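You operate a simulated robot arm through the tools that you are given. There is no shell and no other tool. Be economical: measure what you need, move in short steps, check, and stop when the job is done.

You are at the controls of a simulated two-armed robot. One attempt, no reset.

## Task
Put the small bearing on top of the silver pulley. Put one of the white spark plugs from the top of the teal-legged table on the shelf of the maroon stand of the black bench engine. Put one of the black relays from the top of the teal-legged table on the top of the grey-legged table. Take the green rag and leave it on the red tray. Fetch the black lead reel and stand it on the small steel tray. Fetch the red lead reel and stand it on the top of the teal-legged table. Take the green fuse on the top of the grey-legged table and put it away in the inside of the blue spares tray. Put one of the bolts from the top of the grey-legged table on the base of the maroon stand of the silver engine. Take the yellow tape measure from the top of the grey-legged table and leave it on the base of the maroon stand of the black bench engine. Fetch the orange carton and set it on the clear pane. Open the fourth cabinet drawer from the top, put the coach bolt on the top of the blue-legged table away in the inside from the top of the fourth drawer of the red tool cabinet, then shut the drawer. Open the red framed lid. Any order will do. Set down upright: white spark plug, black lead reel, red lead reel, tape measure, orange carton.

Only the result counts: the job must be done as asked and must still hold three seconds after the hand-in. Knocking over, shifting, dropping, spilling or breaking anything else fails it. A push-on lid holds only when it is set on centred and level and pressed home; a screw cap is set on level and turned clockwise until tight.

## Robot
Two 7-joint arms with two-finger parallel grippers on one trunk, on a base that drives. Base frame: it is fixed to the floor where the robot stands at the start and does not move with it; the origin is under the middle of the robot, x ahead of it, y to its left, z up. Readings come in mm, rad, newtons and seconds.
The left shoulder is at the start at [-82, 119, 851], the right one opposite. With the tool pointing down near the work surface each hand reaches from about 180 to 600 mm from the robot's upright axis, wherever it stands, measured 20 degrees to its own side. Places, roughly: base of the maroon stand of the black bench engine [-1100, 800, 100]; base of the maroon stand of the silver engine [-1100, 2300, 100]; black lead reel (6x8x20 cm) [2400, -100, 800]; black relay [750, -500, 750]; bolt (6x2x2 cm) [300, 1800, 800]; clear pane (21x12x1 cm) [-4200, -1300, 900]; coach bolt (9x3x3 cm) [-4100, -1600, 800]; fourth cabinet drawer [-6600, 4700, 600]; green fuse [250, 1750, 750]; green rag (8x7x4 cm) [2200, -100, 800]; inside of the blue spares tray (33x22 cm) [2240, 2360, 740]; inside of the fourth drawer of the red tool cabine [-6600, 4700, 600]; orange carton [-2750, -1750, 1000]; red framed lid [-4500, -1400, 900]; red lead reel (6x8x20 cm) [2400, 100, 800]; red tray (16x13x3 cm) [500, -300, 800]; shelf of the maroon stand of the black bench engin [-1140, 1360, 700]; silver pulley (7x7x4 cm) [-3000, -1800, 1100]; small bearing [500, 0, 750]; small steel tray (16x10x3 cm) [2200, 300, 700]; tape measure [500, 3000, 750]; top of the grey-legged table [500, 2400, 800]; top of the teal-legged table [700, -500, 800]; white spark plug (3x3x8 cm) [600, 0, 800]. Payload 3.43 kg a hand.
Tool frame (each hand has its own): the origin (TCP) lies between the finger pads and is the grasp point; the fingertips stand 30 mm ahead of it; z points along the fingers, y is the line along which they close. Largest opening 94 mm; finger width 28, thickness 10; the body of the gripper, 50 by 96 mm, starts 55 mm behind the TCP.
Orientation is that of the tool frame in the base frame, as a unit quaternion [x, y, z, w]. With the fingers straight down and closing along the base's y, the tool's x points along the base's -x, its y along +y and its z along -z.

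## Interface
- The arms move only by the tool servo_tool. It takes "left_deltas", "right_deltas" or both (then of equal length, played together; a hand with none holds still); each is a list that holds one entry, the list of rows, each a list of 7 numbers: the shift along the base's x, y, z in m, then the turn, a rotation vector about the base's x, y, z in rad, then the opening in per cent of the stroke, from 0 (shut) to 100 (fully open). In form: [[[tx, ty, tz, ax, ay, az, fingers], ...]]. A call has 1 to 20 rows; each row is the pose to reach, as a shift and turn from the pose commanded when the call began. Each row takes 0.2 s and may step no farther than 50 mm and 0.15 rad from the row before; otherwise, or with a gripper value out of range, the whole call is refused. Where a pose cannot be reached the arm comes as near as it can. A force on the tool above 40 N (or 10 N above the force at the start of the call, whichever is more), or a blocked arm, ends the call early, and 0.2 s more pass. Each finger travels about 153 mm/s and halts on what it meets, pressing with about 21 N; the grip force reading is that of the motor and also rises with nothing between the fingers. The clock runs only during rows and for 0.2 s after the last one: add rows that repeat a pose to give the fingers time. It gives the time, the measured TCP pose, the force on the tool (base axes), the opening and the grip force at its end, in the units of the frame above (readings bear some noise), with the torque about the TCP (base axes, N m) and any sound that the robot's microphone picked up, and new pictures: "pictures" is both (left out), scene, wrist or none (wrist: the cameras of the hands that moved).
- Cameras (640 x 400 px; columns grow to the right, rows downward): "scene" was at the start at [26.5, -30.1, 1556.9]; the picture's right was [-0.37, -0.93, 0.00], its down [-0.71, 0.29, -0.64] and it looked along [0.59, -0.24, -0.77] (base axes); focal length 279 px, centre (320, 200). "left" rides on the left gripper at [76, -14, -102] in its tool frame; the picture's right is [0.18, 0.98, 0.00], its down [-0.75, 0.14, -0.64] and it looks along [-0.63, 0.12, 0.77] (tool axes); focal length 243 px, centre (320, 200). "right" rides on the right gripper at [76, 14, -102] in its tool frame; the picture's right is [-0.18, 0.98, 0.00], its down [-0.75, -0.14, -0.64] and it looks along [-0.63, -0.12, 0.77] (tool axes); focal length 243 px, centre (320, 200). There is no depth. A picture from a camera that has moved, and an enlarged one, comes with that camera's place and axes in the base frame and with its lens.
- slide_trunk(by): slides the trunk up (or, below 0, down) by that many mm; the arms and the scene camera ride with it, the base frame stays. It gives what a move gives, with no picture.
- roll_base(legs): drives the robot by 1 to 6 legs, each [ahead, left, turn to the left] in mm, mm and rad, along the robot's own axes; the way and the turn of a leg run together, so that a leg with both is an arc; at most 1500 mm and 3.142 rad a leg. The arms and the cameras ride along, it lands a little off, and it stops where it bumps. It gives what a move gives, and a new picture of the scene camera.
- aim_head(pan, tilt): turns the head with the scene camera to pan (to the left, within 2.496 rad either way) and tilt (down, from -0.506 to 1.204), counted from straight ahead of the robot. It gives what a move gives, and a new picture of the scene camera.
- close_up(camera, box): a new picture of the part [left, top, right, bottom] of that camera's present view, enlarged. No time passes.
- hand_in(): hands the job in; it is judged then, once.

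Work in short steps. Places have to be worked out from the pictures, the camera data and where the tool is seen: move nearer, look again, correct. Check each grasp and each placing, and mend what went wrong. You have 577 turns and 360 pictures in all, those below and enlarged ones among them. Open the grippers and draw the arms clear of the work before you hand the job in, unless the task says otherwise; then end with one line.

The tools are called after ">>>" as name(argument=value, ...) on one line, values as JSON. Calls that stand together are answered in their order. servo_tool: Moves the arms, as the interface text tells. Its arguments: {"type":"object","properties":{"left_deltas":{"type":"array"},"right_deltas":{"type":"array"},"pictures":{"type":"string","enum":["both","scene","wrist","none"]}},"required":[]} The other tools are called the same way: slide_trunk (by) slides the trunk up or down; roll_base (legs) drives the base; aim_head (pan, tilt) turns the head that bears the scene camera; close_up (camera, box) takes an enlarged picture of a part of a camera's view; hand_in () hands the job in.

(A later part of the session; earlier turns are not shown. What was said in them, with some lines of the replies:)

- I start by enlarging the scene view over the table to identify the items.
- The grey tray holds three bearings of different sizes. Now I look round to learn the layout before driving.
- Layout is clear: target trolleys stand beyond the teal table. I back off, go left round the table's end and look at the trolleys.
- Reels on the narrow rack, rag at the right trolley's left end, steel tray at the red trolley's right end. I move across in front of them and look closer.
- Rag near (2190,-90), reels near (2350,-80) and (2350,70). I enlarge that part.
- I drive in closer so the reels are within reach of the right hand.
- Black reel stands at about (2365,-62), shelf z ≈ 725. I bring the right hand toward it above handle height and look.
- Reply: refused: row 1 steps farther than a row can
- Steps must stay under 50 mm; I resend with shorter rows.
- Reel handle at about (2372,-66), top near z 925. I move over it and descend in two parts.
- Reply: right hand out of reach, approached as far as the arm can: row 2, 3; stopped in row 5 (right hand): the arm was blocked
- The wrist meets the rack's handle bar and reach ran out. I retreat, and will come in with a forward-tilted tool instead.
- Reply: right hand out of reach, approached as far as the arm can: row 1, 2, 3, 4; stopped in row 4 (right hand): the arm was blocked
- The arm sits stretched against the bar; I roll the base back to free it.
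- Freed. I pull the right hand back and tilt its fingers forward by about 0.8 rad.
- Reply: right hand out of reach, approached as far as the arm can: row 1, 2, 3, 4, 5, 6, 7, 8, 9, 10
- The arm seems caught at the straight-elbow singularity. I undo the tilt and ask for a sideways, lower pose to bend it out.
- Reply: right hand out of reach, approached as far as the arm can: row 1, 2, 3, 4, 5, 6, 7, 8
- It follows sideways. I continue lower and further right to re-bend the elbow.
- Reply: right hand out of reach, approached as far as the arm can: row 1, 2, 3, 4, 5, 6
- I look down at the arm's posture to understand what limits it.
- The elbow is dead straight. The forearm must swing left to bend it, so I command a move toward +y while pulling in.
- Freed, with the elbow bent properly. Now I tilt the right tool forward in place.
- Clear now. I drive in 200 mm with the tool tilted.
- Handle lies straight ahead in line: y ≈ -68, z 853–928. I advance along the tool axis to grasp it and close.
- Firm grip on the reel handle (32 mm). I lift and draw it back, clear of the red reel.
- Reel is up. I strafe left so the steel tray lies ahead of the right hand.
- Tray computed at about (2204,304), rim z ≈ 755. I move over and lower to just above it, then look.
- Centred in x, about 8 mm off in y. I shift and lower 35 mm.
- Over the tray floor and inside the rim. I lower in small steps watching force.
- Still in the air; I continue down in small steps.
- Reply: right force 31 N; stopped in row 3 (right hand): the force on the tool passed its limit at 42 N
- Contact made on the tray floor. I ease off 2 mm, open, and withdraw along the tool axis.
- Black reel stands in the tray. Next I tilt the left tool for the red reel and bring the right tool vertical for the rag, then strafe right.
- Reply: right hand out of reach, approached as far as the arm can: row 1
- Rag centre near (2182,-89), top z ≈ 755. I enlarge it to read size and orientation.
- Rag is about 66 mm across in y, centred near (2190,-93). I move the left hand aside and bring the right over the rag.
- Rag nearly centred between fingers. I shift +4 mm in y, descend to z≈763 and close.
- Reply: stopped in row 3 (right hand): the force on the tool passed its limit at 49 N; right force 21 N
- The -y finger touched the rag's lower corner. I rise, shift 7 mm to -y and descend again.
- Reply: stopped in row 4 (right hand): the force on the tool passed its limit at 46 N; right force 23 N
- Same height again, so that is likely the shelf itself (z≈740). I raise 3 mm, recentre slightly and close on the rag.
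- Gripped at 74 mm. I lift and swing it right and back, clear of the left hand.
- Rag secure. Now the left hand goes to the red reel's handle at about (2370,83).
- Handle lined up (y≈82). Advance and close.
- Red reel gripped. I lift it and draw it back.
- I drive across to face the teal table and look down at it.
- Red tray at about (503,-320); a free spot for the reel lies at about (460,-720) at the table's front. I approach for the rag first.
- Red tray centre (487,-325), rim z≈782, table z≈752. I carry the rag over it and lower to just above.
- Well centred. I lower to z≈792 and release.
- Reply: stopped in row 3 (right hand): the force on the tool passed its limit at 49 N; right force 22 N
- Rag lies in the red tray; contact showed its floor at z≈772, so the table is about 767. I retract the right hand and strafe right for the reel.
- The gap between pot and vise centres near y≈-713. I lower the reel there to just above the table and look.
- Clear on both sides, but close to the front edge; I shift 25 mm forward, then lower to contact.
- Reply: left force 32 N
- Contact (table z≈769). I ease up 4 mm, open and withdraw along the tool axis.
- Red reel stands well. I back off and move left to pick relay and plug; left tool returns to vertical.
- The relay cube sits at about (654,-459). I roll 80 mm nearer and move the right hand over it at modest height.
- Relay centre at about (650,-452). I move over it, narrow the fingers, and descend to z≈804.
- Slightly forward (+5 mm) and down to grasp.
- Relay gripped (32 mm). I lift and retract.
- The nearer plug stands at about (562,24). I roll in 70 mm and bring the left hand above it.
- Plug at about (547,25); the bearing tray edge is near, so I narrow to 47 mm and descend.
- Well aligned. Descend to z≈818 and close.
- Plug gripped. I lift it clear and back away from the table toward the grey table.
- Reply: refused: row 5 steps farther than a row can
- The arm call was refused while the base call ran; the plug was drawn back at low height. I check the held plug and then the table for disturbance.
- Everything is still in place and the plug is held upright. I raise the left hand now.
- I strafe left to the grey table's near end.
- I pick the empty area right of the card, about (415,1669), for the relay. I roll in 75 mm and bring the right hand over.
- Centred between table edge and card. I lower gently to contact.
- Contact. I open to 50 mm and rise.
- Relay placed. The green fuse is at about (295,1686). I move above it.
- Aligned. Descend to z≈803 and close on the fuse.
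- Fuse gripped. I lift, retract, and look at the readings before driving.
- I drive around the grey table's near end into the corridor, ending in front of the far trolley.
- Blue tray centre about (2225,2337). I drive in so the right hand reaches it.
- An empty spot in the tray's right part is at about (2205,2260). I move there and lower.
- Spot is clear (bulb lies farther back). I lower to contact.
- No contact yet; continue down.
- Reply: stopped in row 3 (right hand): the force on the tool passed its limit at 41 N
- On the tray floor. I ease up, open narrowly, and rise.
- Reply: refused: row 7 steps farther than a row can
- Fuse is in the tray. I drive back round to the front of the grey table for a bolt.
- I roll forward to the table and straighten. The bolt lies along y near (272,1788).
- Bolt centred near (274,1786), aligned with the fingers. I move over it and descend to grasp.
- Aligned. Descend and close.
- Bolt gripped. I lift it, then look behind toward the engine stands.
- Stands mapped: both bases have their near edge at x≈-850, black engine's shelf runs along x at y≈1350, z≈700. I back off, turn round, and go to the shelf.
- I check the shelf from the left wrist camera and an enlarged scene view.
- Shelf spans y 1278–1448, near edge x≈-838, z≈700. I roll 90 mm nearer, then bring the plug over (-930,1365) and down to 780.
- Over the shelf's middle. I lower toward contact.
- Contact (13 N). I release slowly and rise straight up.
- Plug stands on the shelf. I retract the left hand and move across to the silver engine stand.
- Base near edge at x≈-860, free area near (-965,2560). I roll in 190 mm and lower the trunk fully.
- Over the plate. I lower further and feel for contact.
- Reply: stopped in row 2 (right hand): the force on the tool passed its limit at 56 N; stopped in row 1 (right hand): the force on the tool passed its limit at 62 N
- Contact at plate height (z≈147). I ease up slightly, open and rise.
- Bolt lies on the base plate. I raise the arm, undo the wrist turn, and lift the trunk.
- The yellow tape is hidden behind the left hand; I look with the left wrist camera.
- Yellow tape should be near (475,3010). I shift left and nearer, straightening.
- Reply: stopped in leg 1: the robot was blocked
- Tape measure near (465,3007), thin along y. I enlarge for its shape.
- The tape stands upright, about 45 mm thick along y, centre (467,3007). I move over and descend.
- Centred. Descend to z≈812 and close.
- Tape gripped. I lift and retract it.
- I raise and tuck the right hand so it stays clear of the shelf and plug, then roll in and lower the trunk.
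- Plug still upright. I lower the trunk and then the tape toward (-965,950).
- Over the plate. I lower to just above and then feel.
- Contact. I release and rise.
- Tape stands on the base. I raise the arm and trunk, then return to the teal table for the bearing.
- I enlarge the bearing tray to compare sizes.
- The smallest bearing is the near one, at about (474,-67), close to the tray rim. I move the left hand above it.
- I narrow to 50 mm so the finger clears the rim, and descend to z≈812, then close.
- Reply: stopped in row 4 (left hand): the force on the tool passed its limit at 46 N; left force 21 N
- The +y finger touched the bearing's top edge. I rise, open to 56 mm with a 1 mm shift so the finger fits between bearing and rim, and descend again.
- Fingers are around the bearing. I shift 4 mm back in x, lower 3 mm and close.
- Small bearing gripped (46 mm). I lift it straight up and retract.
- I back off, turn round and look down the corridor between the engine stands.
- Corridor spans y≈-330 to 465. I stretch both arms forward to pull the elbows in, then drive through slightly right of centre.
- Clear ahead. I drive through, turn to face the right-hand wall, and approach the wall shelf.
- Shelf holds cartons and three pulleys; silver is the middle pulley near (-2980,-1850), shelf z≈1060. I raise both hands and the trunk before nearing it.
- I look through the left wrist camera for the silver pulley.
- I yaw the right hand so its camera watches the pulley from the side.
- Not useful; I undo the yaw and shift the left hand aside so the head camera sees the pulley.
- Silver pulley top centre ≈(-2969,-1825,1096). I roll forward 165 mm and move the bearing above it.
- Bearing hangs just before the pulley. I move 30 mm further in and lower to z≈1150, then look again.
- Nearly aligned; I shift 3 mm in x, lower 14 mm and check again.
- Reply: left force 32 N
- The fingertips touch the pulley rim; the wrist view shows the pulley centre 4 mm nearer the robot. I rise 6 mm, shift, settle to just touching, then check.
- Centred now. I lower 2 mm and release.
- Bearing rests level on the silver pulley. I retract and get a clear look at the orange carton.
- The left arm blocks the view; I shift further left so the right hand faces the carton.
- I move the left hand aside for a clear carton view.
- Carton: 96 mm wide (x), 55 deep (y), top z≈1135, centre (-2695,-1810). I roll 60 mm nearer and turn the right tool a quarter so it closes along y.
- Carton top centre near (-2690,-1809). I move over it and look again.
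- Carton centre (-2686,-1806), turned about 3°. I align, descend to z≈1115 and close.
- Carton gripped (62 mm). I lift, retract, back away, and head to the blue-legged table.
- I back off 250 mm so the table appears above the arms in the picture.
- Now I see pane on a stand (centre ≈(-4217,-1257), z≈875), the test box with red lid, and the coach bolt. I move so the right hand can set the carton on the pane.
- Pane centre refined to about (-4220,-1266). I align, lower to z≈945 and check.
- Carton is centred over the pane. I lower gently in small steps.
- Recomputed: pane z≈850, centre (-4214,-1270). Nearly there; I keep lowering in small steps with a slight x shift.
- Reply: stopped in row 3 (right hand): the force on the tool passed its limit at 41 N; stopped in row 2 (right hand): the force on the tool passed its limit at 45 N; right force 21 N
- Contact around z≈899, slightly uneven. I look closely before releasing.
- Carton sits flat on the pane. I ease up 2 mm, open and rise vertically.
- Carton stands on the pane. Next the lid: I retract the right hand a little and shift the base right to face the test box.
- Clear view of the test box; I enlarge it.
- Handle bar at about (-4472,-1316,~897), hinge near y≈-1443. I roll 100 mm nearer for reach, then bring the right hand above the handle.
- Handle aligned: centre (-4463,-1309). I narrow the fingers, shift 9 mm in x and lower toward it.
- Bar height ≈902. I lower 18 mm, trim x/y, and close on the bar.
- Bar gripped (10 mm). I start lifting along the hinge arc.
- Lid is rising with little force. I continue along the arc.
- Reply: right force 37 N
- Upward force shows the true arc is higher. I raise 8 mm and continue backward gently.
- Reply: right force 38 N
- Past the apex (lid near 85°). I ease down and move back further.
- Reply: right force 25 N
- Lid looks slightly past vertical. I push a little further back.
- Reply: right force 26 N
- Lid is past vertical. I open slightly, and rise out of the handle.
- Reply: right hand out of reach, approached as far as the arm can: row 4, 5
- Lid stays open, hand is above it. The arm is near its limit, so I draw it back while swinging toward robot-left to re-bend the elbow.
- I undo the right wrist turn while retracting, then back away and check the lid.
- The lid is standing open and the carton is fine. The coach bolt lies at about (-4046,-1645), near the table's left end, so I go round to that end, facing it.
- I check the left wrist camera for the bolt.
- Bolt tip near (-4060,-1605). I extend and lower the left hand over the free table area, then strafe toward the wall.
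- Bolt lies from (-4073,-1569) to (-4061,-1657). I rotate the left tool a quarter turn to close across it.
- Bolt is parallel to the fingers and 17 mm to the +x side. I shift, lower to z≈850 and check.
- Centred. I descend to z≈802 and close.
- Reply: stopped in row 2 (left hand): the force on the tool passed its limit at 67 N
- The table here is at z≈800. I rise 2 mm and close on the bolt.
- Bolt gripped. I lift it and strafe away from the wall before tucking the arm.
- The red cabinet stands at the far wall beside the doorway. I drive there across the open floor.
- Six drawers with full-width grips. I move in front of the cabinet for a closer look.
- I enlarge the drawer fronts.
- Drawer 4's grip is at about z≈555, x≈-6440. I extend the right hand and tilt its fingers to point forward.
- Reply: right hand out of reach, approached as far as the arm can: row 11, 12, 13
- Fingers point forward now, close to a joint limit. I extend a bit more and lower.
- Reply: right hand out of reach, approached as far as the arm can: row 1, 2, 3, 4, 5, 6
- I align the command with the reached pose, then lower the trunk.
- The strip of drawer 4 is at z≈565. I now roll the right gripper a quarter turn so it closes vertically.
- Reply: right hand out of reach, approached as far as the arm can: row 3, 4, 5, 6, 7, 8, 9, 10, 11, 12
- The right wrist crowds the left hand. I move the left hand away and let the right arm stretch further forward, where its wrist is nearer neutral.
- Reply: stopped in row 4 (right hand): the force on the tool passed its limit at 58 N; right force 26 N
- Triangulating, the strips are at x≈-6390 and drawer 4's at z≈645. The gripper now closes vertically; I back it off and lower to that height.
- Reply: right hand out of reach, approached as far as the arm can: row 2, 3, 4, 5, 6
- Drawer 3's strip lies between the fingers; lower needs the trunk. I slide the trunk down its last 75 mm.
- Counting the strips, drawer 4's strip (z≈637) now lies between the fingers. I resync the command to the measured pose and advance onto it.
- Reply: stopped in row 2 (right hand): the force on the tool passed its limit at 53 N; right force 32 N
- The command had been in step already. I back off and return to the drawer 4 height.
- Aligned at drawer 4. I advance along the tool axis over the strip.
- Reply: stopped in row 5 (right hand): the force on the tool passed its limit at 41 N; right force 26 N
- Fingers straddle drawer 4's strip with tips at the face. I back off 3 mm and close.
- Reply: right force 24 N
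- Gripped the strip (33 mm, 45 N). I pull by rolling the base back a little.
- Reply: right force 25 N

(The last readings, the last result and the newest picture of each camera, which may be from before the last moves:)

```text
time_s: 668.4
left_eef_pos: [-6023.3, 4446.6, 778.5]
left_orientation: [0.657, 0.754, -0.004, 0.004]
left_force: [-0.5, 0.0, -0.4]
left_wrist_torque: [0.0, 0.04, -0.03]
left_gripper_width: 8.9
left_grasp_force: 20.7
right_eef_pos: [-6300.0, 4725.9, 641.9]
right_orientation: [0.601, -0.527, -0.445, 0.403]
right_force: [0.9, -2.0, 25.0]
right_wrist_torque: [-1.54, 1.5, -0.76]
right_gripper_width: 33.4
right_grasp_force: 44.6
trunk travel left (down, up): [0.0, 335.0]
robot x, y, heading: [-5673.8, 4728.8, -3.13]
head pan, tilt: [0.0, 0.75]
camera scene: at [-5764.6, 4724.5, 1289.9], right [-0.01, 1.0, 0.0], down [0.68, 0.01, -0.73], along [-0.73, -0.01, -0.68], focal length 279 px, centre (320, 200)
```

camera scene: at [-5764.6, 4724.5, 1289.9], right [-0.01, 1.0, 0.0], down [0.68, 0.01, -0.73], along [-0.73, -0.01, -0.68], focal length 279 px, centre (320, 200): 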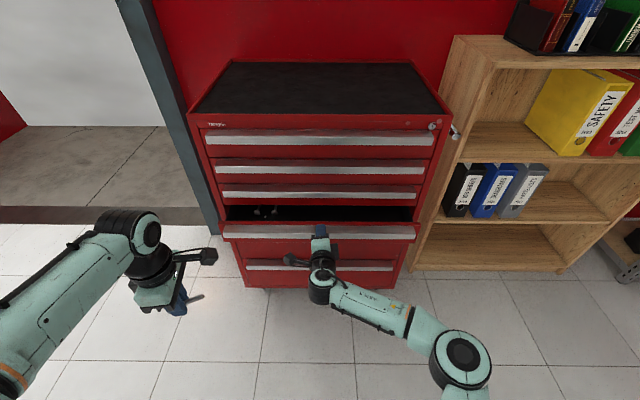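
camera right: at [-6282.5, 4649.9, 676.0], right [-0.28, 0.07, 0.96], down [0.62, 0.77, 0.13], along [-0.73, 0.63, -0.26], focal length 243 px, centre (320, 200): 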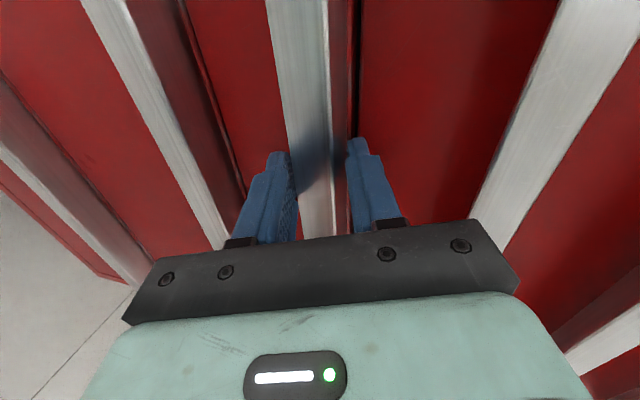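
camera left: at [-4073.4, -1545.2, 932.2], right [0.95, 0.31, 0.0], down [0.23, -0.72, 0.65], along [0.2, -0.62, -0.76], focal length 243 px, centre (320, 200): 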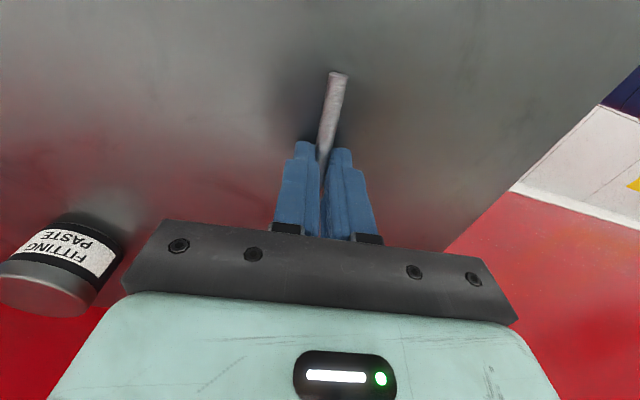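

Drawer 4 opens. I pull it further.

>>> roll_base(legs=[[-190, 0, 0]])

>>> close_up(camera="scene", box=[190, 120, 450, 290])

```text
time_s: 670.0
left_eef_pos: [-5838.4, 4447.9, 777.3]
left_orientation: [0.657, 0.753, -0.004, 0.005]
left_force: [-0.2, 0.2, -0.3]
left_wrist_torque: [0.0, -0.02, -0.04]
left_gripper_width: 9.1
left_grasp_force: 20.6
right_eef_pos: [-6115.9, 4726.3, 641.2]
right_orientation: [0.601, -0.527, -0.444, 0.404]
right_force: [-2.1, -11.8, 7.1]
right_wrist_torque: [-1.64, 1.21, -0.27]
right_gripper_width: 33.3
right_grasp_force: 44.8
trunk travel left (down, up): [0.0, 335.0]
robot x, y, heading: [-5494.3, 4729.6, -3.132]
head pan, tilt: [0.0, 0.75]
camera scene: at [-5581.5, 4725.6, 1289.8], right [-0.01, 1.0, 0.0], down [0.68, 0.01, -0.73], along [-0.73, -0.01, -0.68], focal length 279 px, centre (320, 200)
```

scene: 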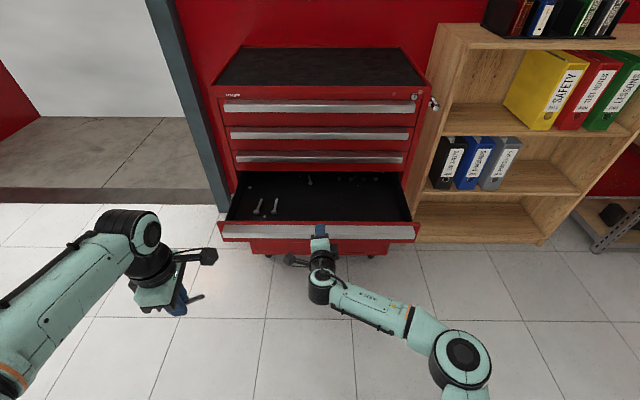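

```text
2.35 times, centred on (320, 205) of scene
camera zoom: at [-5581.5, 4725.6, 1289.8], right [-0.01, 1.0, 0.0], down [0.68, 0.01, -0.73], along [-0.73, -0.01, -0.68], focal length 656 px, centre (320, 188)
```

zoom: 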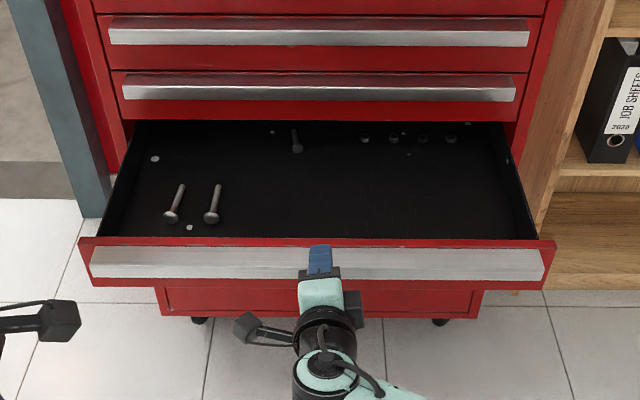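

Drawer is open 265 mm. The left hand can't reach from here, so I release the strip, back the right hand off and raise it.

>>> servo_tool(right_deltas=[[[0, 0, 0, 0, 0, 0, 50], [0, 0, 0, 0, 0, 0, 75], [0, 0, 0, 0, 0, 0, 75], [0.03, 0, 0.009, 0, 0, 0, 75], [0.06, 0, 0.018, 0, 0, 0, 75], [0.07, 0, 0.05, 0, 0, 0, 60], [0.07, 0, 0.095, 0, 0, 0, 60], [0.07, 0, 0.14, 0, 0, 0, 60], [0.07, 0, 0.185, 0, 0, 0, 60], [0.07, 0.02, 0.225, 0, 0, 0, 60]]], pictures="scene")

```text
time_s: 672.2
left_eef_pos: [-5840.6, 4448.4, 777.6]
left_orientation: [0.657, 0.754, -0.003, 0.004]
left_force: [0.3, -0.3, -1.3]
left_wrist_torque: [0.0, -0.04, -0.02]
left_gripper_width: 9.2
left_grasp_force: 20.9
right_eef_pos: [-6046.3, 4747.1, 865.3]
right_orientation: [0.602, -0.527, -0.444, 0.403]
right_force: [-0.2, -0.6, -0.2]
right_wrist_torque: [0.0, 0.01, 0.04]
right_gripper_width: 56.3
right_grasp_force: 0.1
trunk travel left (down, up): [0.0, 335.0]
robot x, y, heading: [-5495.6, 4726.7, -3.136]
head pan, tilt: [0.0, 0.75]
camera scene: at [-5582.1, 4726.3, 1289.8], right [-0.01, 1.0, 0.0], down [0.68, 0.01, -0.73], along [-0.73, -0.01, -0.68], focal length 279 px, centre (320, 200)
```

scene: 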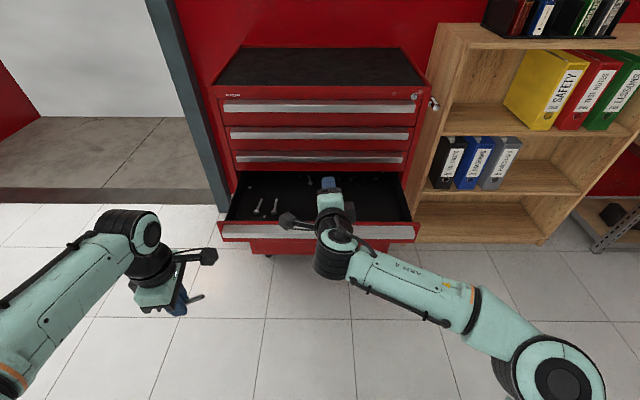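

Right hand is clear. I shift it to the right, then roll forward so the left hand reaches the drawer.

>>> servo_tool(right_deltas=[[[0.03, 0.03, 0, 0, 0, 0, 60], [0.06, 0.06, 0, 0, 0, 0, 60], [0.08, 0.09, 0, 0, 0, 0, 60], [0.1, 0.12, 0, 0, 0, 0, 60]]], pictures="none")

>>> roll_base(legs=[[250, 0, 0]])

```text
time_s: 673.2
left_eef_pos: [-5838.7, 4450.2, 778.3]
left_orientation: [0.658, 0.753, -0.004, 0.004]
left_force: [0.0, 0.0, -0.5]
left_wrist_torque: [0.02, -0.01, 0.02]
left_gripper_width: 9.2
left_grasp_force: 20.7
right_eef_pos: [-5945.4, 4868.1, 864.2]
right_orientation: [0.601, -0.528, -0.444, 0.404]
right_force: [-0.4, -0.5, 0.3]
right_wrist_torque: [-0.03, -0.01, -0.03]
right_gripper_width: 56.4
right_grasp_force: 0.2
trunk travel left (down, up): [0.0, 335.0]
robot x, y, heading: [-5493.6, 4729.2, -3.131]
head pan, tilt: [0.0, 0.75]
```

```text
time_s: 675.0
left_eef_pos: [-6091.4, 4446.2, 778.4]
left_orientation: [0.657, 0.754, -0.003, 0.005]
left_force: [-1.3, 0.0, -0.2]
left_wrist_torque: [0.01, -0.01, -0.02]
left_gripper_width: 9.3
left_grasp_force: 21.5
right_eef_pos: [-6200.5, 4863.6, 864.7]
right_orientation: [0.602, -0.527, -0.443, 0.405]
right_force: [0.1, -0.2, 0.5]
right_wrist_torque: [0.01, 0.02, 0.01]
right_gripper_width: 56.3
right_grasp_force: 0.0
trunk travel left (down, up): [0.0, 335.0]
robot x, y, heading: [-5749.4, 4727.4, -3.128]
head pan, tilt: [0.0, 0.75]
camera scene: at [-5835.6, 4723.5, 1289.7], right [-0.01, 1.0, 0.0], down [0.68, 0.01, -0.73], along [-0.73, -0.01, -0.68], focal length 279 px, centre (320, 200)
```

scene: 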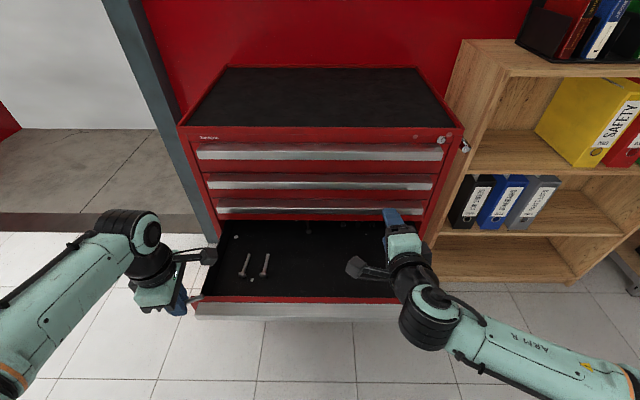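

The drawer's middle is free. I move the left hand over (-6255,4640) and look.

>>> servo_tool(left_deltas=[[[-0.03, 0.035, 0, 0, 0, 0, 0], [-0.06, 0.07, 0, 0, 0, 0, 0], [-0.09, 0.105, 0, 0, 0, 0, 0], [-0.12, 0.14, 0, 0, 0, 0, 0], [-0.15, 0.17, 0, 0, 0, 0, 0], [-0.165, 0.194, 0, 0, 0, 0, 0], [-0.165, 0.194, 0, 0, 0, 0, 0]]], pictures="both")

```text
time_s: 676.6
left_eef_pos: [-6247.4, 4638.6, 773.5]
left_orientation: [0.657, 0.754, -0.003, 0.004]
left_force: [-0.3, -0.2, -1.0]
left_wrist_torque: [-0.01, 0.0, 0.0]
left_gripper_width: 9.0
left_grasp_force: 20.9
left hand out of reach, approached as far as the arm can: row 6, 7
right_eef_pos: [-6199.8, 4864.9, 865.4]
right_orientation: [0.602, -0.527, -0.443, 0.405]
right_force: [0.9, 0.3, -0.3]
right_wrist_torque: [0.0, -0.01, 0.0]
right_gripper_width: 56.4
right_grasp_force: 0.0
trunk travel left (down, up): [0.0, 335.0]
robot x, y, heading: [-5748.3, 4723.1, -3.13]
head pan, tilt: [0.0, 0.75]
camera scene: at [-5835.2, 4723.5, 1289.8], right [-0.01, 1.0, 0.0], down [0.68, 0.01, -0.73], along [-0.73, -0.01, -0.68], focal length 279 px, centre (320, 200)
camera left: at [-6272.2, 4711.2, 874.3], right [0.95, 0.32, 0.0], down [0.24, -0.72, 0.65], along [0.2, -0.62, -0.76], focal length 243 px, centre (320, 200)
```

scene: 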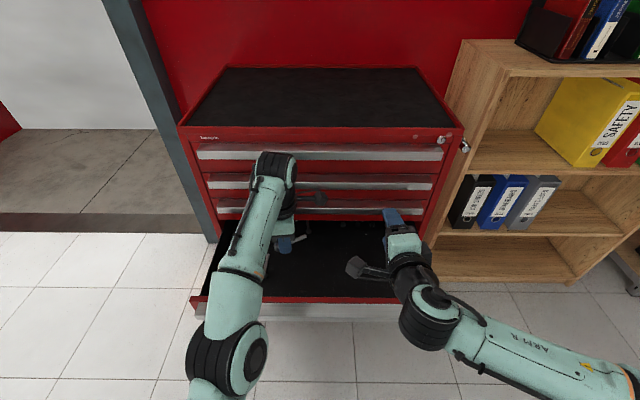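
left: 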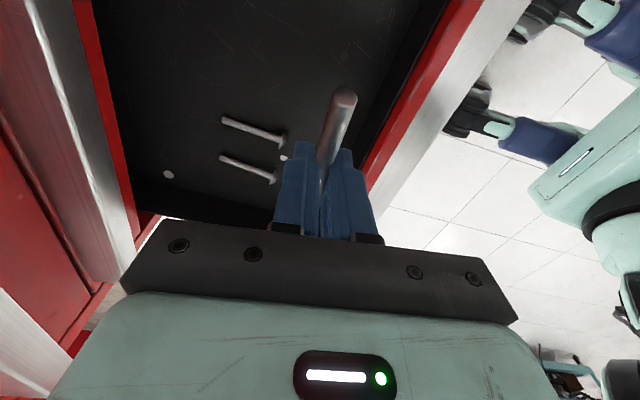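

Bolt is over the free middle of the drawer. I lower it inside.

>>> servo_tool(left_deltas=[[[0.005, 0, -0.04, 0, 0, 0, 0], [0.005, 0, -0.08, 0, 0, 0, 0], [0.005, 0, -0.12, 0, 0, 0, 0], [0.005, 0, -0.13, 0, 0, 0, 0]]], pictures="wrist")

```text
time_s: 677.6
left_eef_pos: [-6240.2, 4639.3, 645.8]
left_orientation: [0.658, 0.753, -0.003, 0.005]
left_force: [0.1, -0.1, 0.0]
left_wrist_torque: [0.01, -0.03, 0.02]
left_gripper_width: 9.6
left_grasp_force: 21.1
right_eef_pos: [-6200.9, 4863.5, 864.8]
right_orientation: [0.602, -0.527, -0.444, 0.405]
right_force: [-0.3, -0.1, -1.3]
right_wrist_torque: [0.02, 0.0, -0.06]
right_gripper_width: 56.4
right_grasp_force: 0.0
trunk travel left (down, up): [0.0, 335.0]
robot x, y, heading: [-5747.9, 4728.5, -3.136]
head pan, tilt: [0.0, 0.75]
camera left: at [-6265.7, 4712.2, 745.8], right [0.95, 0.32, 0.0], down [0.24, -0.72, 0.65], along [0.2, -0.62, -0.76], focal length 243 px, centre (320, 200)
```

left: 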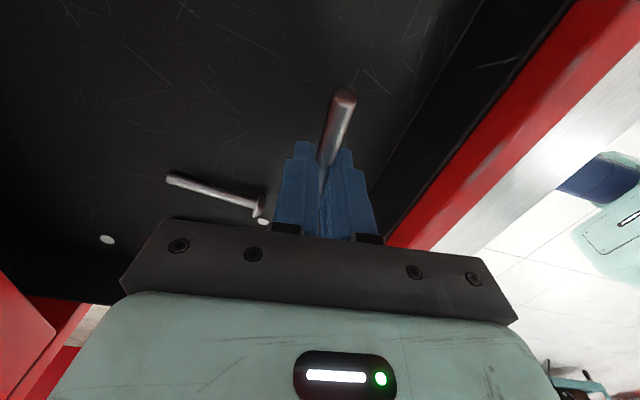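

>>> servo_tool(left_deltas=[[[0, 0.01, -0.008, 0, 0, 0, 0], [0, 0.01, -0.016, 0, 0, 0, 0], [0, 0.01, -0.016, 0, 0, 0, 0]]], pictures="none")

>>> servo_tool(left_deltas=[[[0, 0, -0.008, 0, 0, 0, 0], [0, 0, -0.014, 0, 0, 0, 0], [0, 0, -0.014, 0, 0, 0, 0]]], pictures="wrist")

```text
time_s: 678.4
left_eef_pos: [-6241.2, 4648.8, 628.0]
left_orientation: [0.658, 0.753, -0.004, 0.005]
left_force: [-0.4, -0.2, -0.2]
left_wrist_torque: [-0.05, -0.01, 0.02]
left_gripper_width: 9.4
left_grasp_force: 20.9
right_eef_pos: [-6199.9, 4864.1, 863.6]
right_orientation: [0.602, -0.526, -0.443, 0.404]
right_force: [0.0, -0.1, 0.2]
right_wrist_torque: [0.01, -0.04, 0.0]
right_gripper_width: 56.0
right_grasp_force: 0.1
trunk travel left (down, up): [0.0, 335.0]
robot x, y, heading: [-5746.9, 4722.6, -3.131]
head pan, tilt: [0.0, 0.75]
```

```text
time_s: 679.2
left_eef_pos: [-6241.2, 4648.3, 614.4]
left_orientation: [0.658, 0.753, -0.004, 0.004]
left_force: [0.0, -0.4, -0.8]
left_wrist_torque: [0.02, 0.0, 0.02]
left_gripper_width: 9.3
left_grasp_force: 21.0
right_eef_pos: [-6200.5, 4864.9, 863.5]
right_orientation: [0.602, -0.526, -0.444, 0.405]
right_force: [0.8, 1.4, 0.7]
right_wrist_torque: [0.01, 0.01, -0.02]
right_gripper_width: 56.5
right_grasp_force: 0.0
trunk travel left (down, up): [0.0, 335.0]
robot x, y, heading: [-5741.9, 4723.5, -3.135]
head pan, tilt: [0.0, 0.75]
camera left: at [-6266.7, 4722.0, 715.1], right [0.95, 0.32, 0.0], down [0.24, -0.72, 0.65], along [0.2, -0.62, -0.76], focal length 243 px, centre (320, 200)
```

left: 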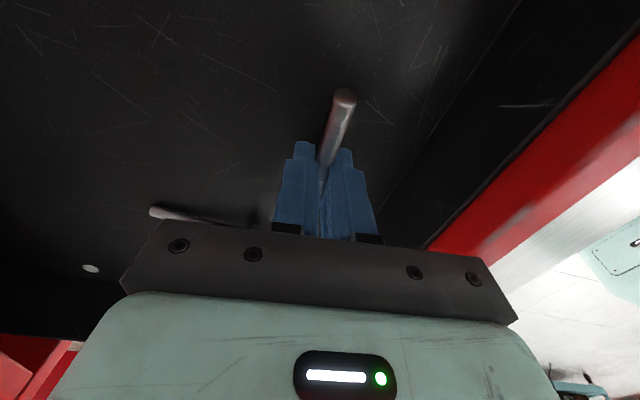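

>>> servo_tool(left_deltas=[[[0, 0, -0.006, 0, 0, 0, 0], [0, 0, -0.012, 0, 0, 0, 0], [0, 0, -0.012, 0, 0, 0, 0]]], pictures="none")

>>> servo_tool(left_deltas=[[[0, 0, -0.006, 0, 0, 0, 0], [0, 0, -0.01, 0, 0, 0, 0], [0, 0, -0.01, 0, 0, 0, 0]]], pictures="none")

```text
time_s: 680.0
left_eef_pos: [-6241.0, 4647.2, 604.5]
left_orientation: [0.657, 0.754, -0.004, 0.003]
left_force: [-0.5, 0.7, 6.8]
left_wrist_torque: [-0.14, -0.03, 0.02]
left_gripper_width: 9.2
left_grasp_force: 21.2
right_eef_pos: [-6199.9, 4862.7, 866.0]
right_orientation: [0.602, -0.526, -0.443, 0.405]
right_force: [0.5, 0.3, 0.0]
right_wrist_torque: [0.0, -0.01, 0.01]
right_gripper_width: 56.3
right_grasp_force: 0.0
trunk travel left (down, up): [0.0, 335.0]
robot x, y, heading: [-5746.2, 4725.6, -3.131]
head pan, tilt: [0.0, 0.75]
```

```text
time_s: 680.6
left_eef_pos: [-6246.8, 4648.3, 602.1]
left_orientation: [0.657, 0.754, -0.007, -0.004]
left_force: [-0.8, -0.7, 6.9]
left_wrist_torque: [-0.04, -0.01, 0.01]
left_gripper_width: 9.3
left_grasp_force: 21.5
right_eef_pos: [-6200.4, 4863.6, 864.0]
right_orientation: [0.602, -0.528, -0.443, 0.403]
right_force: [-0.1, -0.5, 0.2]
right_wrist_torque: [-0.05, -0.05, 0.04]
right_gripper_width: 56.4
right_grasp_force: 0.0
trunk travel left (down, up): [0.0, 335.0]
robot x, y, heading: [-5749.0, 4725.9, -3.134]
head pan, tilt: [0.0, 0.75]
stopped in row 2 (left hand): the force on the tool passed its limit at 46 N (the readings are from after the stop); the commanded pose is now the measured one
```

On the drawer floor. I release, and rise straight out.

>>> servo_tool(left_deltas=[[[0, 0, 0.002, 0, 0, 0, 20], [0, 0, 0.002, 0, 0, 0, 40], [0, 0, 0.002, 0, 0, 0, 40], [0, 0, 0.04, 0, 0, 0, 40], [0, 0, 0.08, 0, 0, 0, 40], [0.01, 0, 0.12, 0, 0, 0, 40], [0.03, -0.01, 0.15, 0, 0, 0, 40], [0.06, -0.03, 0.17, 0, 0, 0, 40]]], pictures="wrist")

```text
time_s: 682.4
left_eef_pos: [-6184.0, 4617.8, 769.8]
left_orientation: [0.657, 0.754, -0.006, -0.002]
left_force: [0.7, 0.3, 0.9]
left_wrist_torque: [0.01, 0.01, 0.01]
left_gripper_width: 37.7
left_grasp_force: 0.0
right_eef_pos: [-6199.7, 4863.6, 864.8]
right_orientation: [0.602, -0.526, -0.444, 0.405]
right_force: [-0.6, 0.0, 0.6]
right_wrist_torque: [-0.02, 0.01, 0.04]
right_gripper_width: 56.5
right_grasp_force: 0.1
trunk travel left (down, up): [0.0, 335.0]
robot x, y, heading: [-5747.9, 4726.9, -3.125]
head pan, tilt: [0.0, 0.75]
camera left: at [-6209.0, 4691.3, 871.2], right [0.95, 0.32, -0.01], down [0.25, -0.72, 0.64], along [0.19, -0.61, -0.76], focal length 243 px, centre (320, 200)
```

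left: 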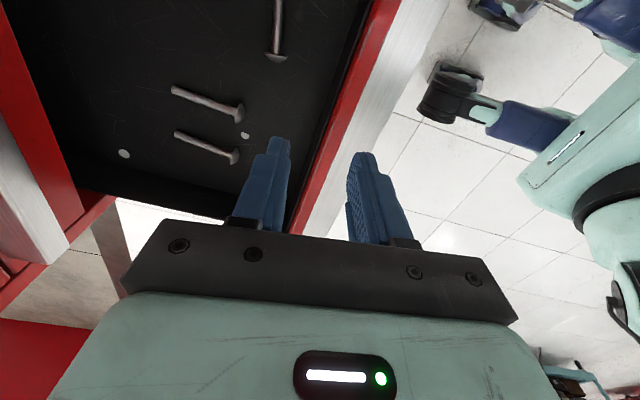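

Bolt lies in the drawer. I back off to push the drawer shut with the right hand's forward-pointing fingers.

>>> servo_tool(left_deltas=[[[0.03, -0.03, 0.01, 0, 0, 0, 40], [0.06, -0.06, 0.02, 0, 0, 0, 40], [0.09, -0.09, 0.02, 0, 0, 0, 40], [0.1, -0.13, 0.02, 0, 0, 0, 40], [0.1, -0.17, 0.02, 0, 0, 0, 40]]], pictures="none")

>>> roll_base(legs=[[-340, 0, 0]])

>>> servo_tool(right_deltas=[[[-0.03, -0.03, 0, 0, 0, 0, 20], [-0.06, -0.06, 0, 0, 0, 0, 0], [-0.09, -0.09, 0, 0, 0, 0, 0], [-0.1, -0.12, 0, 0, 0, 0, 0], [-0.1, -0.137, -0.04, 0, 0, 0, 0], [-0.1, -0.137, -0.085, 0, 0, 0, 0], [-0.1, -0.137, -0.13, 0, 0, 0, 0], [-0.11, -0.137, -0.175, 0, 0, 0, 0], [-0.13, -0.137, -0.21, 0, 0, 0, 0], [-0.15, -0.137, -0.22, 0, 0, 0, 0], [-0.15, -0.137, -0.22, 0, 0, 0, 0]]], pictures="both")

```text
time_s: 683.6
left_eef_pos: [-6084.5, 4446.8, 791.1]
left_orientation: [0.657, 0.754, -0.006, -0.002]
left_force: [0.3, -0.8, -0.6]
left_wrist_torque: [0.02, -0.02, -0.01]
left_gripper_width: 37.5
left_grasp_force: 0.0
right_eef_pos: [-6199.7, 4862.8, 863.5]
right_orientation: [0.602, -0.527, -0.444, 0.404]
right_force: [-0.5, -0.5, 0.0]
right_wrist_torque: [0.02, 0.03, 0.0]
right_gripper_width: 56.3
right_grasp_force: 0.1
trunk travel left (down, up): [0.0, 335.0]
robot x, y, heading: [-5747.5, 4727.5, -3.132]
head pan, tilt: [0.0, 0.75]
```

```text
time_s: 685.8
left_eef_pos: [-5742.8, 4451.4, 791.1]
left_orientation: [0.656, 0.755, -0.006, -0.002]
left_force: [-0.5, -0.2, -0.7]
left_wrist_torque: [0.02, 0.01, 0.0]
left_gripper_width: 37.6
left_grasp_force: 0.2
right_eef_pos: [-5859.7, 4867.3, 864.7]
right_orientation: [0.603, -0.526, -0.443, 0.405]
right_force: [0.5, -0.3, 0.6]
right_wrist_torque: [-0.02, 0.02, 0.02]
right_gripper_width: 56.6
right_grasp_force: 0.1
trunk travel left (down, up): [0.0, 335.0]
robot x, y, heading: [-5404.3, 4732.4, -3.129]
head pan, tilt: [0.0, 0.75]
camera scene: at [-5493.8, 4727.6, 1289.8], right [-0.01, 1.0, 0.0], down [0.68, 0.01, -0.73], along [-0.73, -0.01, -0.68], focal length 279 px, centre (320, 200)
```

scene: 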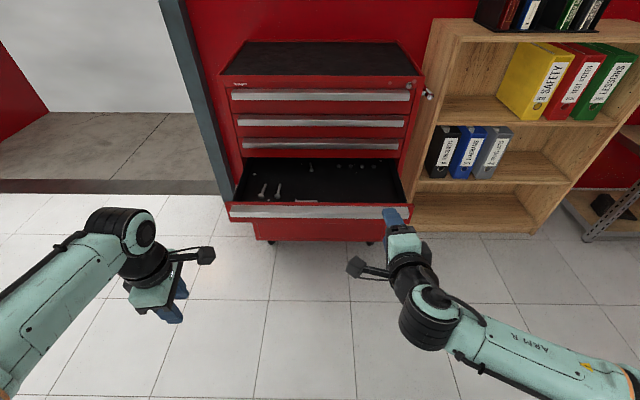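

```text
time_s: 688.2
left_eef_pos: [-5742.6, 4451.7, 792.3]
left_orientation: [0.656, 0.755, -0.006, -0.003]
left_force: [-0.1, 0.1, 0.0]
left_wrist_torque: [0.0, -0.04, -0.04]
left_gripper_width: 37.6
left_grasp_force: 0.0
right_eef_pos: [-6010.5, 4732.1, 643.8]
right_orientation: [0.602, -0.526, -0.443, 0.405]
right_force: [0.0, -0.5, -0.2]
right_wrist_torque: [-0.02, 0.0, -0.01]
right_gripper_width: 0.0
right_grasp_force: 21.1
trunk travel left (down, up): [0.0, 335.0]
robot x, y, heading: [-5405.4, 4730.6, -3.128]
head pan, tilt: [0.0, 0.75]
camera scene: at [-5494.1, 4727.6, 1289.7], right [-0.01, 1.0, 0.0], down [0.68, 0.01, -0.73], along [-0.73, -0.01, -0.68], focal length 279 px, centre (320, 200)
camera right: at [-5911.2, 4656.8, 679.1], right [-0.28, 0.07, 0.96], down [0.61, 0.78, 0.13], along [-0.74, 0.62, -0.26], focal length 243 px, centre (320, 200)
```

scene: 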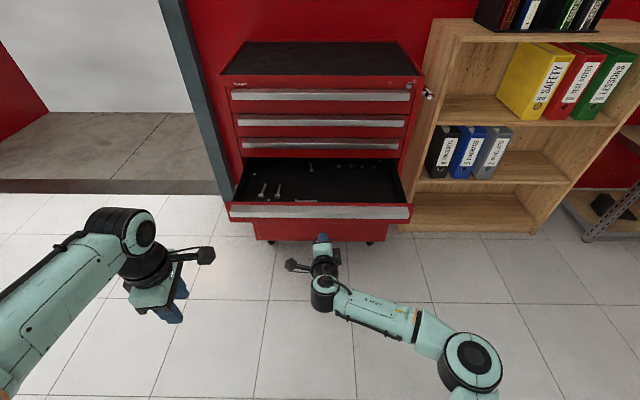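
right: 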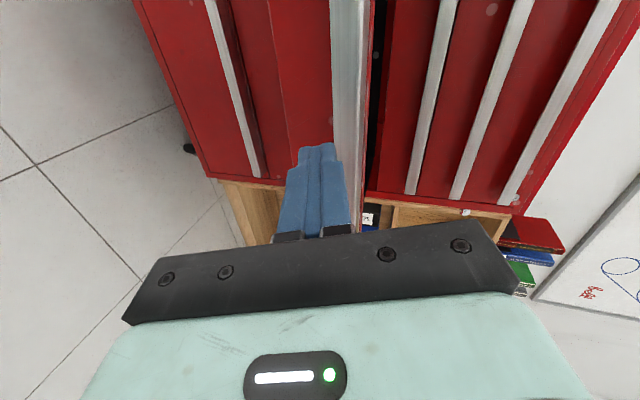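

Fingers point just below the strip on drawer 4's front. I raise 12 mm and push by rolling forward.

>>> servo_tool(right_deltas=[[[0, 0, 0.012, 0, 0, 0, 0], [0, 0, 0.012, 0, 0, 0, 0]]], pictures="none")

>>> roll_base(legs=[[260, 0, 0]])

```text
time_s: 688.8
left_eef_pos: [-5744.3, 4450.8, 791.3]
left_orientation: [0.656, 0.755, -0.006, -0.002]
left_force: [0.2, 0.8, -0.1]
left_wrist_torque: [-0.02, -0.02, -0.01]
left_gripper_width: 37.6
left_grasp_force: 0.1
right_eef_pos: [-6009.9, 4731.4, 657.5]
right_orientation: [0.603, -0.525, -0.444, 0.405]
right_force: [0.3, 0.0, -0.2]
right_wrist_torque: [0.0, -0.03, -0.01]
right_gripper_width: 0.2
right_grasp_force: 21.0
trunk travel left (down, up): [0.0, 335.0]
robot x, y, heading: [-5407.5, 4729.9, -3.126]
head pan, tilt: [0.0, 0.75]
```

```text
time_s: 690.7
left_eef_pos: [-6004.0, 4448.9, 791.8]
left_orientation: [0.657, 0.754, -0.007, -0.002]
left_force: [0.0, -0.3, 0.3]
left_wrist_torque: [-0.01, 0.02, 0.0]
left_gripper_width: 37.4
left_grasp_force: 0.0
right_eef_pos: [-6271.3, 4728.3, 657.1]
right_orientation: [0.602, -0.526, -0.443, 0.405]
right_force: [-0.3, -0.3, -0.2]
right_wrist_torque: [0.02, -0.01, 0.01]
right_gripper_width: 0.1
right_grasp_force: 21.0
trunk travel left (down, up): [0.0, 335.0]
robot x, y, heading: [-5668.0, 4727.4, -3.131]
head pan, tilt: [0.0, 0.75]
camera scene: at [-5755.5, 4724.3, 1289.7], right [-0.01, 1.0, 0.0], down [0.68, 0.01, -0.73], along [-0.73, -0.01, -0.68], focal length 279 px, centre (320, 200)
```

scene: 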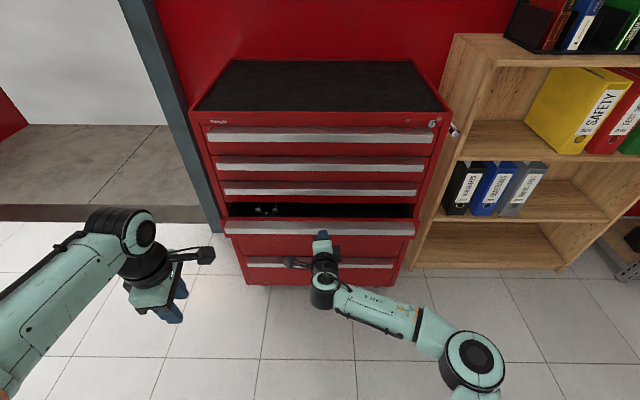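

Drawer is nearly shut. I push the last stretch.

>>> roll_base(legs=[[85, 0, 0]])

>>> close_up(camera="scene", box=[180, 120, 460, 300])

```text
time_s: 691.9
left_eef_pos: [-6093.8, 4447.8, 791.0]
left_orientation: [0.658, 0.753, -0.006, -0.002]
left_force: [0.4, -0.3, 0.2]
left_wrist_torque: [-0.01, 0.02, 0.0]
left_gripper_width: 37.5
left_grasp_force: 0.1
right_eef_pos: [-6358.0, 4729.7, 656.5]
right_orientation: [0.603, -0.529, -0.442, 0.402]
right_force: [0.0, 0.1, 0.3]
right_wrist_torque: [-0.03, 0.05, -0.02]
right_gripper_width: 0.0
right_grasp_force: 21.3
trunk travel left (down, up): [0.0, 335.0]
robot x, y, heading: [-5756.2, 4728.4, -3.131]
head pan, tilt: [0.0, 0.75]
stopped in leg 1: the force on the tool passed its limit at 74 N (the readings are from after the stop); the commanded pose is now the measured one
camera scene: at [-5843.7, 4723.3, 1289.8], right [-0.01, 1.0, 0.0], down [0.68, 0.01, -0.73], along [-0.73, -0.01, -0.68], focal length 279 px, centre (320, 200)
```

scene: 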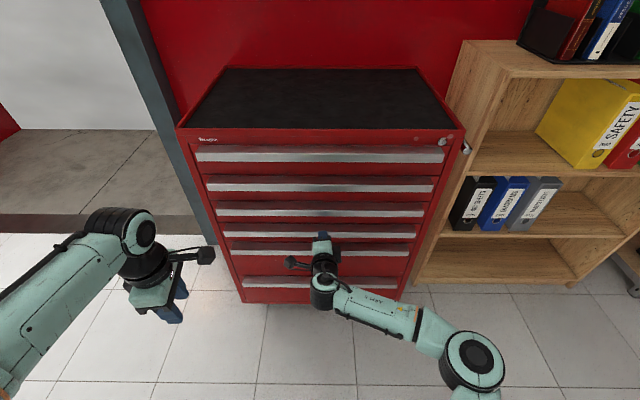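

```text
2.22 times, centred on (320, 210) of scene
camera zoom: at [-5843.7, 4723.3, 1289.8], right [-0.01, 1.0, 0.0], down [0.68, 0.01, -0.73], along [-0.73, -0.01, -0.68], focal length 619 px, centre (320, 178)
```

zoom: 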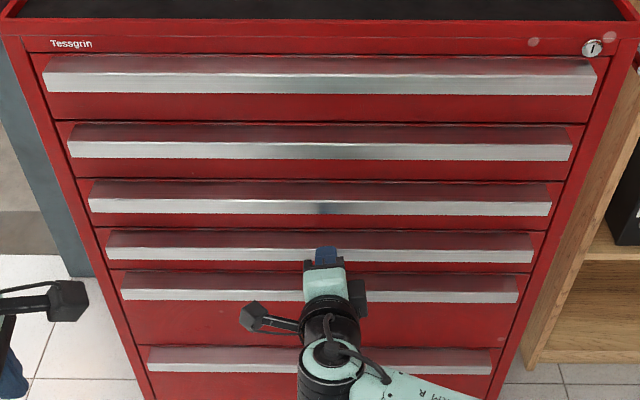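

The fourth drawer is shut with the bolt inside. I back away, open both grippers and take a last look.

>>> roll_base(legs=[[-400, 0, 0]])

>>> servo_tool(left_deltas=[[[0, 0, 0, 0, 0, 0, 100], [0, 0, 0, 0, 0, 0, 100], [0, 0, 0, 0, 0, 0, 100]]], right_deltas=[[[0, 0, 0, 0, 0, 0, 100], [0, 0, 0, 0, 0, 0, 100], [0, 0, 0, 0, 0, 0, 100]]], pictures="none")

```text
time_s: 694.4
left_eef_pos: [-5695.4, 4452.7, 790.9]
left_orientation: [0.659, 0.752, -0.007, -0.002]
left_force: [-0.1, -0.3, 0.2]
left_wrist_torque: [-0.04, 0.0, 0.0]
left_gripper_width: 37.6
left_grasp_force: 0.1
right_eef_pos: [-5959.5, 4733.4, 656.5]
right_orientation: [0.601, -0.53, -0.443, 0.401]
right_force: [0.0, 0.4, -0.3]
right_wrist_torque: [-0.01, -0.02, 0.0]
right_gripper_width: 0.0
right_grasp_force: 21.1
trunk travel left (down, up): [0.0, 335.0]
robot x, y, heading: [-5354.6, 4729.1, -3.133]
head pan, tilt: [0.0, 0.75]
camera scene: at [-5445.5, 4727.2, 1289.8], right [-0.01, 1.0, 0.0], down [0.68, 0.0, -0.73], along [-0.73, 0.0, -0.68], focal length 279 px, centre (320, 200)
```

scene: 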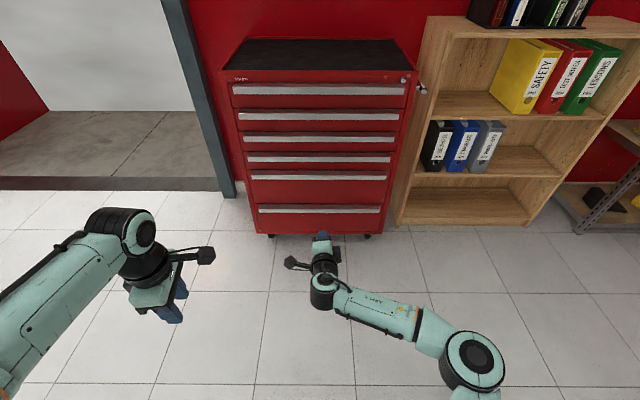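

```text
time_s: 695.2
left_eef_pos: [-5695.6, 4452.6, 790.9]
left_orientation: [0.658, 0.753, -0.006, -0.002]
left_force: [0.1, 0.3, -0.4]
left_wrist_torque: [0.02, -0.01, -0.04]
left_gripper_width: 94.0
left_grasp_force: 0.1
right_eef_pos: [-5960.6, 4735.0, 656.7]
right_orientation: [0.601, -0.53, -0.444, 0.401]
right_force: [-0.7, -0.6, -0.3]
right_wrist_torque: [0.01, -0.01, 0.01]
right_gripper_width: 94.1
right_grasp_force: 0.1
trunk travel left (down, up): [0.0, 335.0]
robot x, y, heading: [-5354.2, 4726.0, -3.134]
head pan, tilt: [0.0, 0.75]
```

All twelve parts are done, the grippers are open and the arms are clear. I hand in.

>>> hand_in()

```text
The job is handed in.
```

I finished all twelve tasks and handed the job in with both grippers open and the arms clear. I checked each placement in a picture when it was done, but did not drive back for a final look at all of them.
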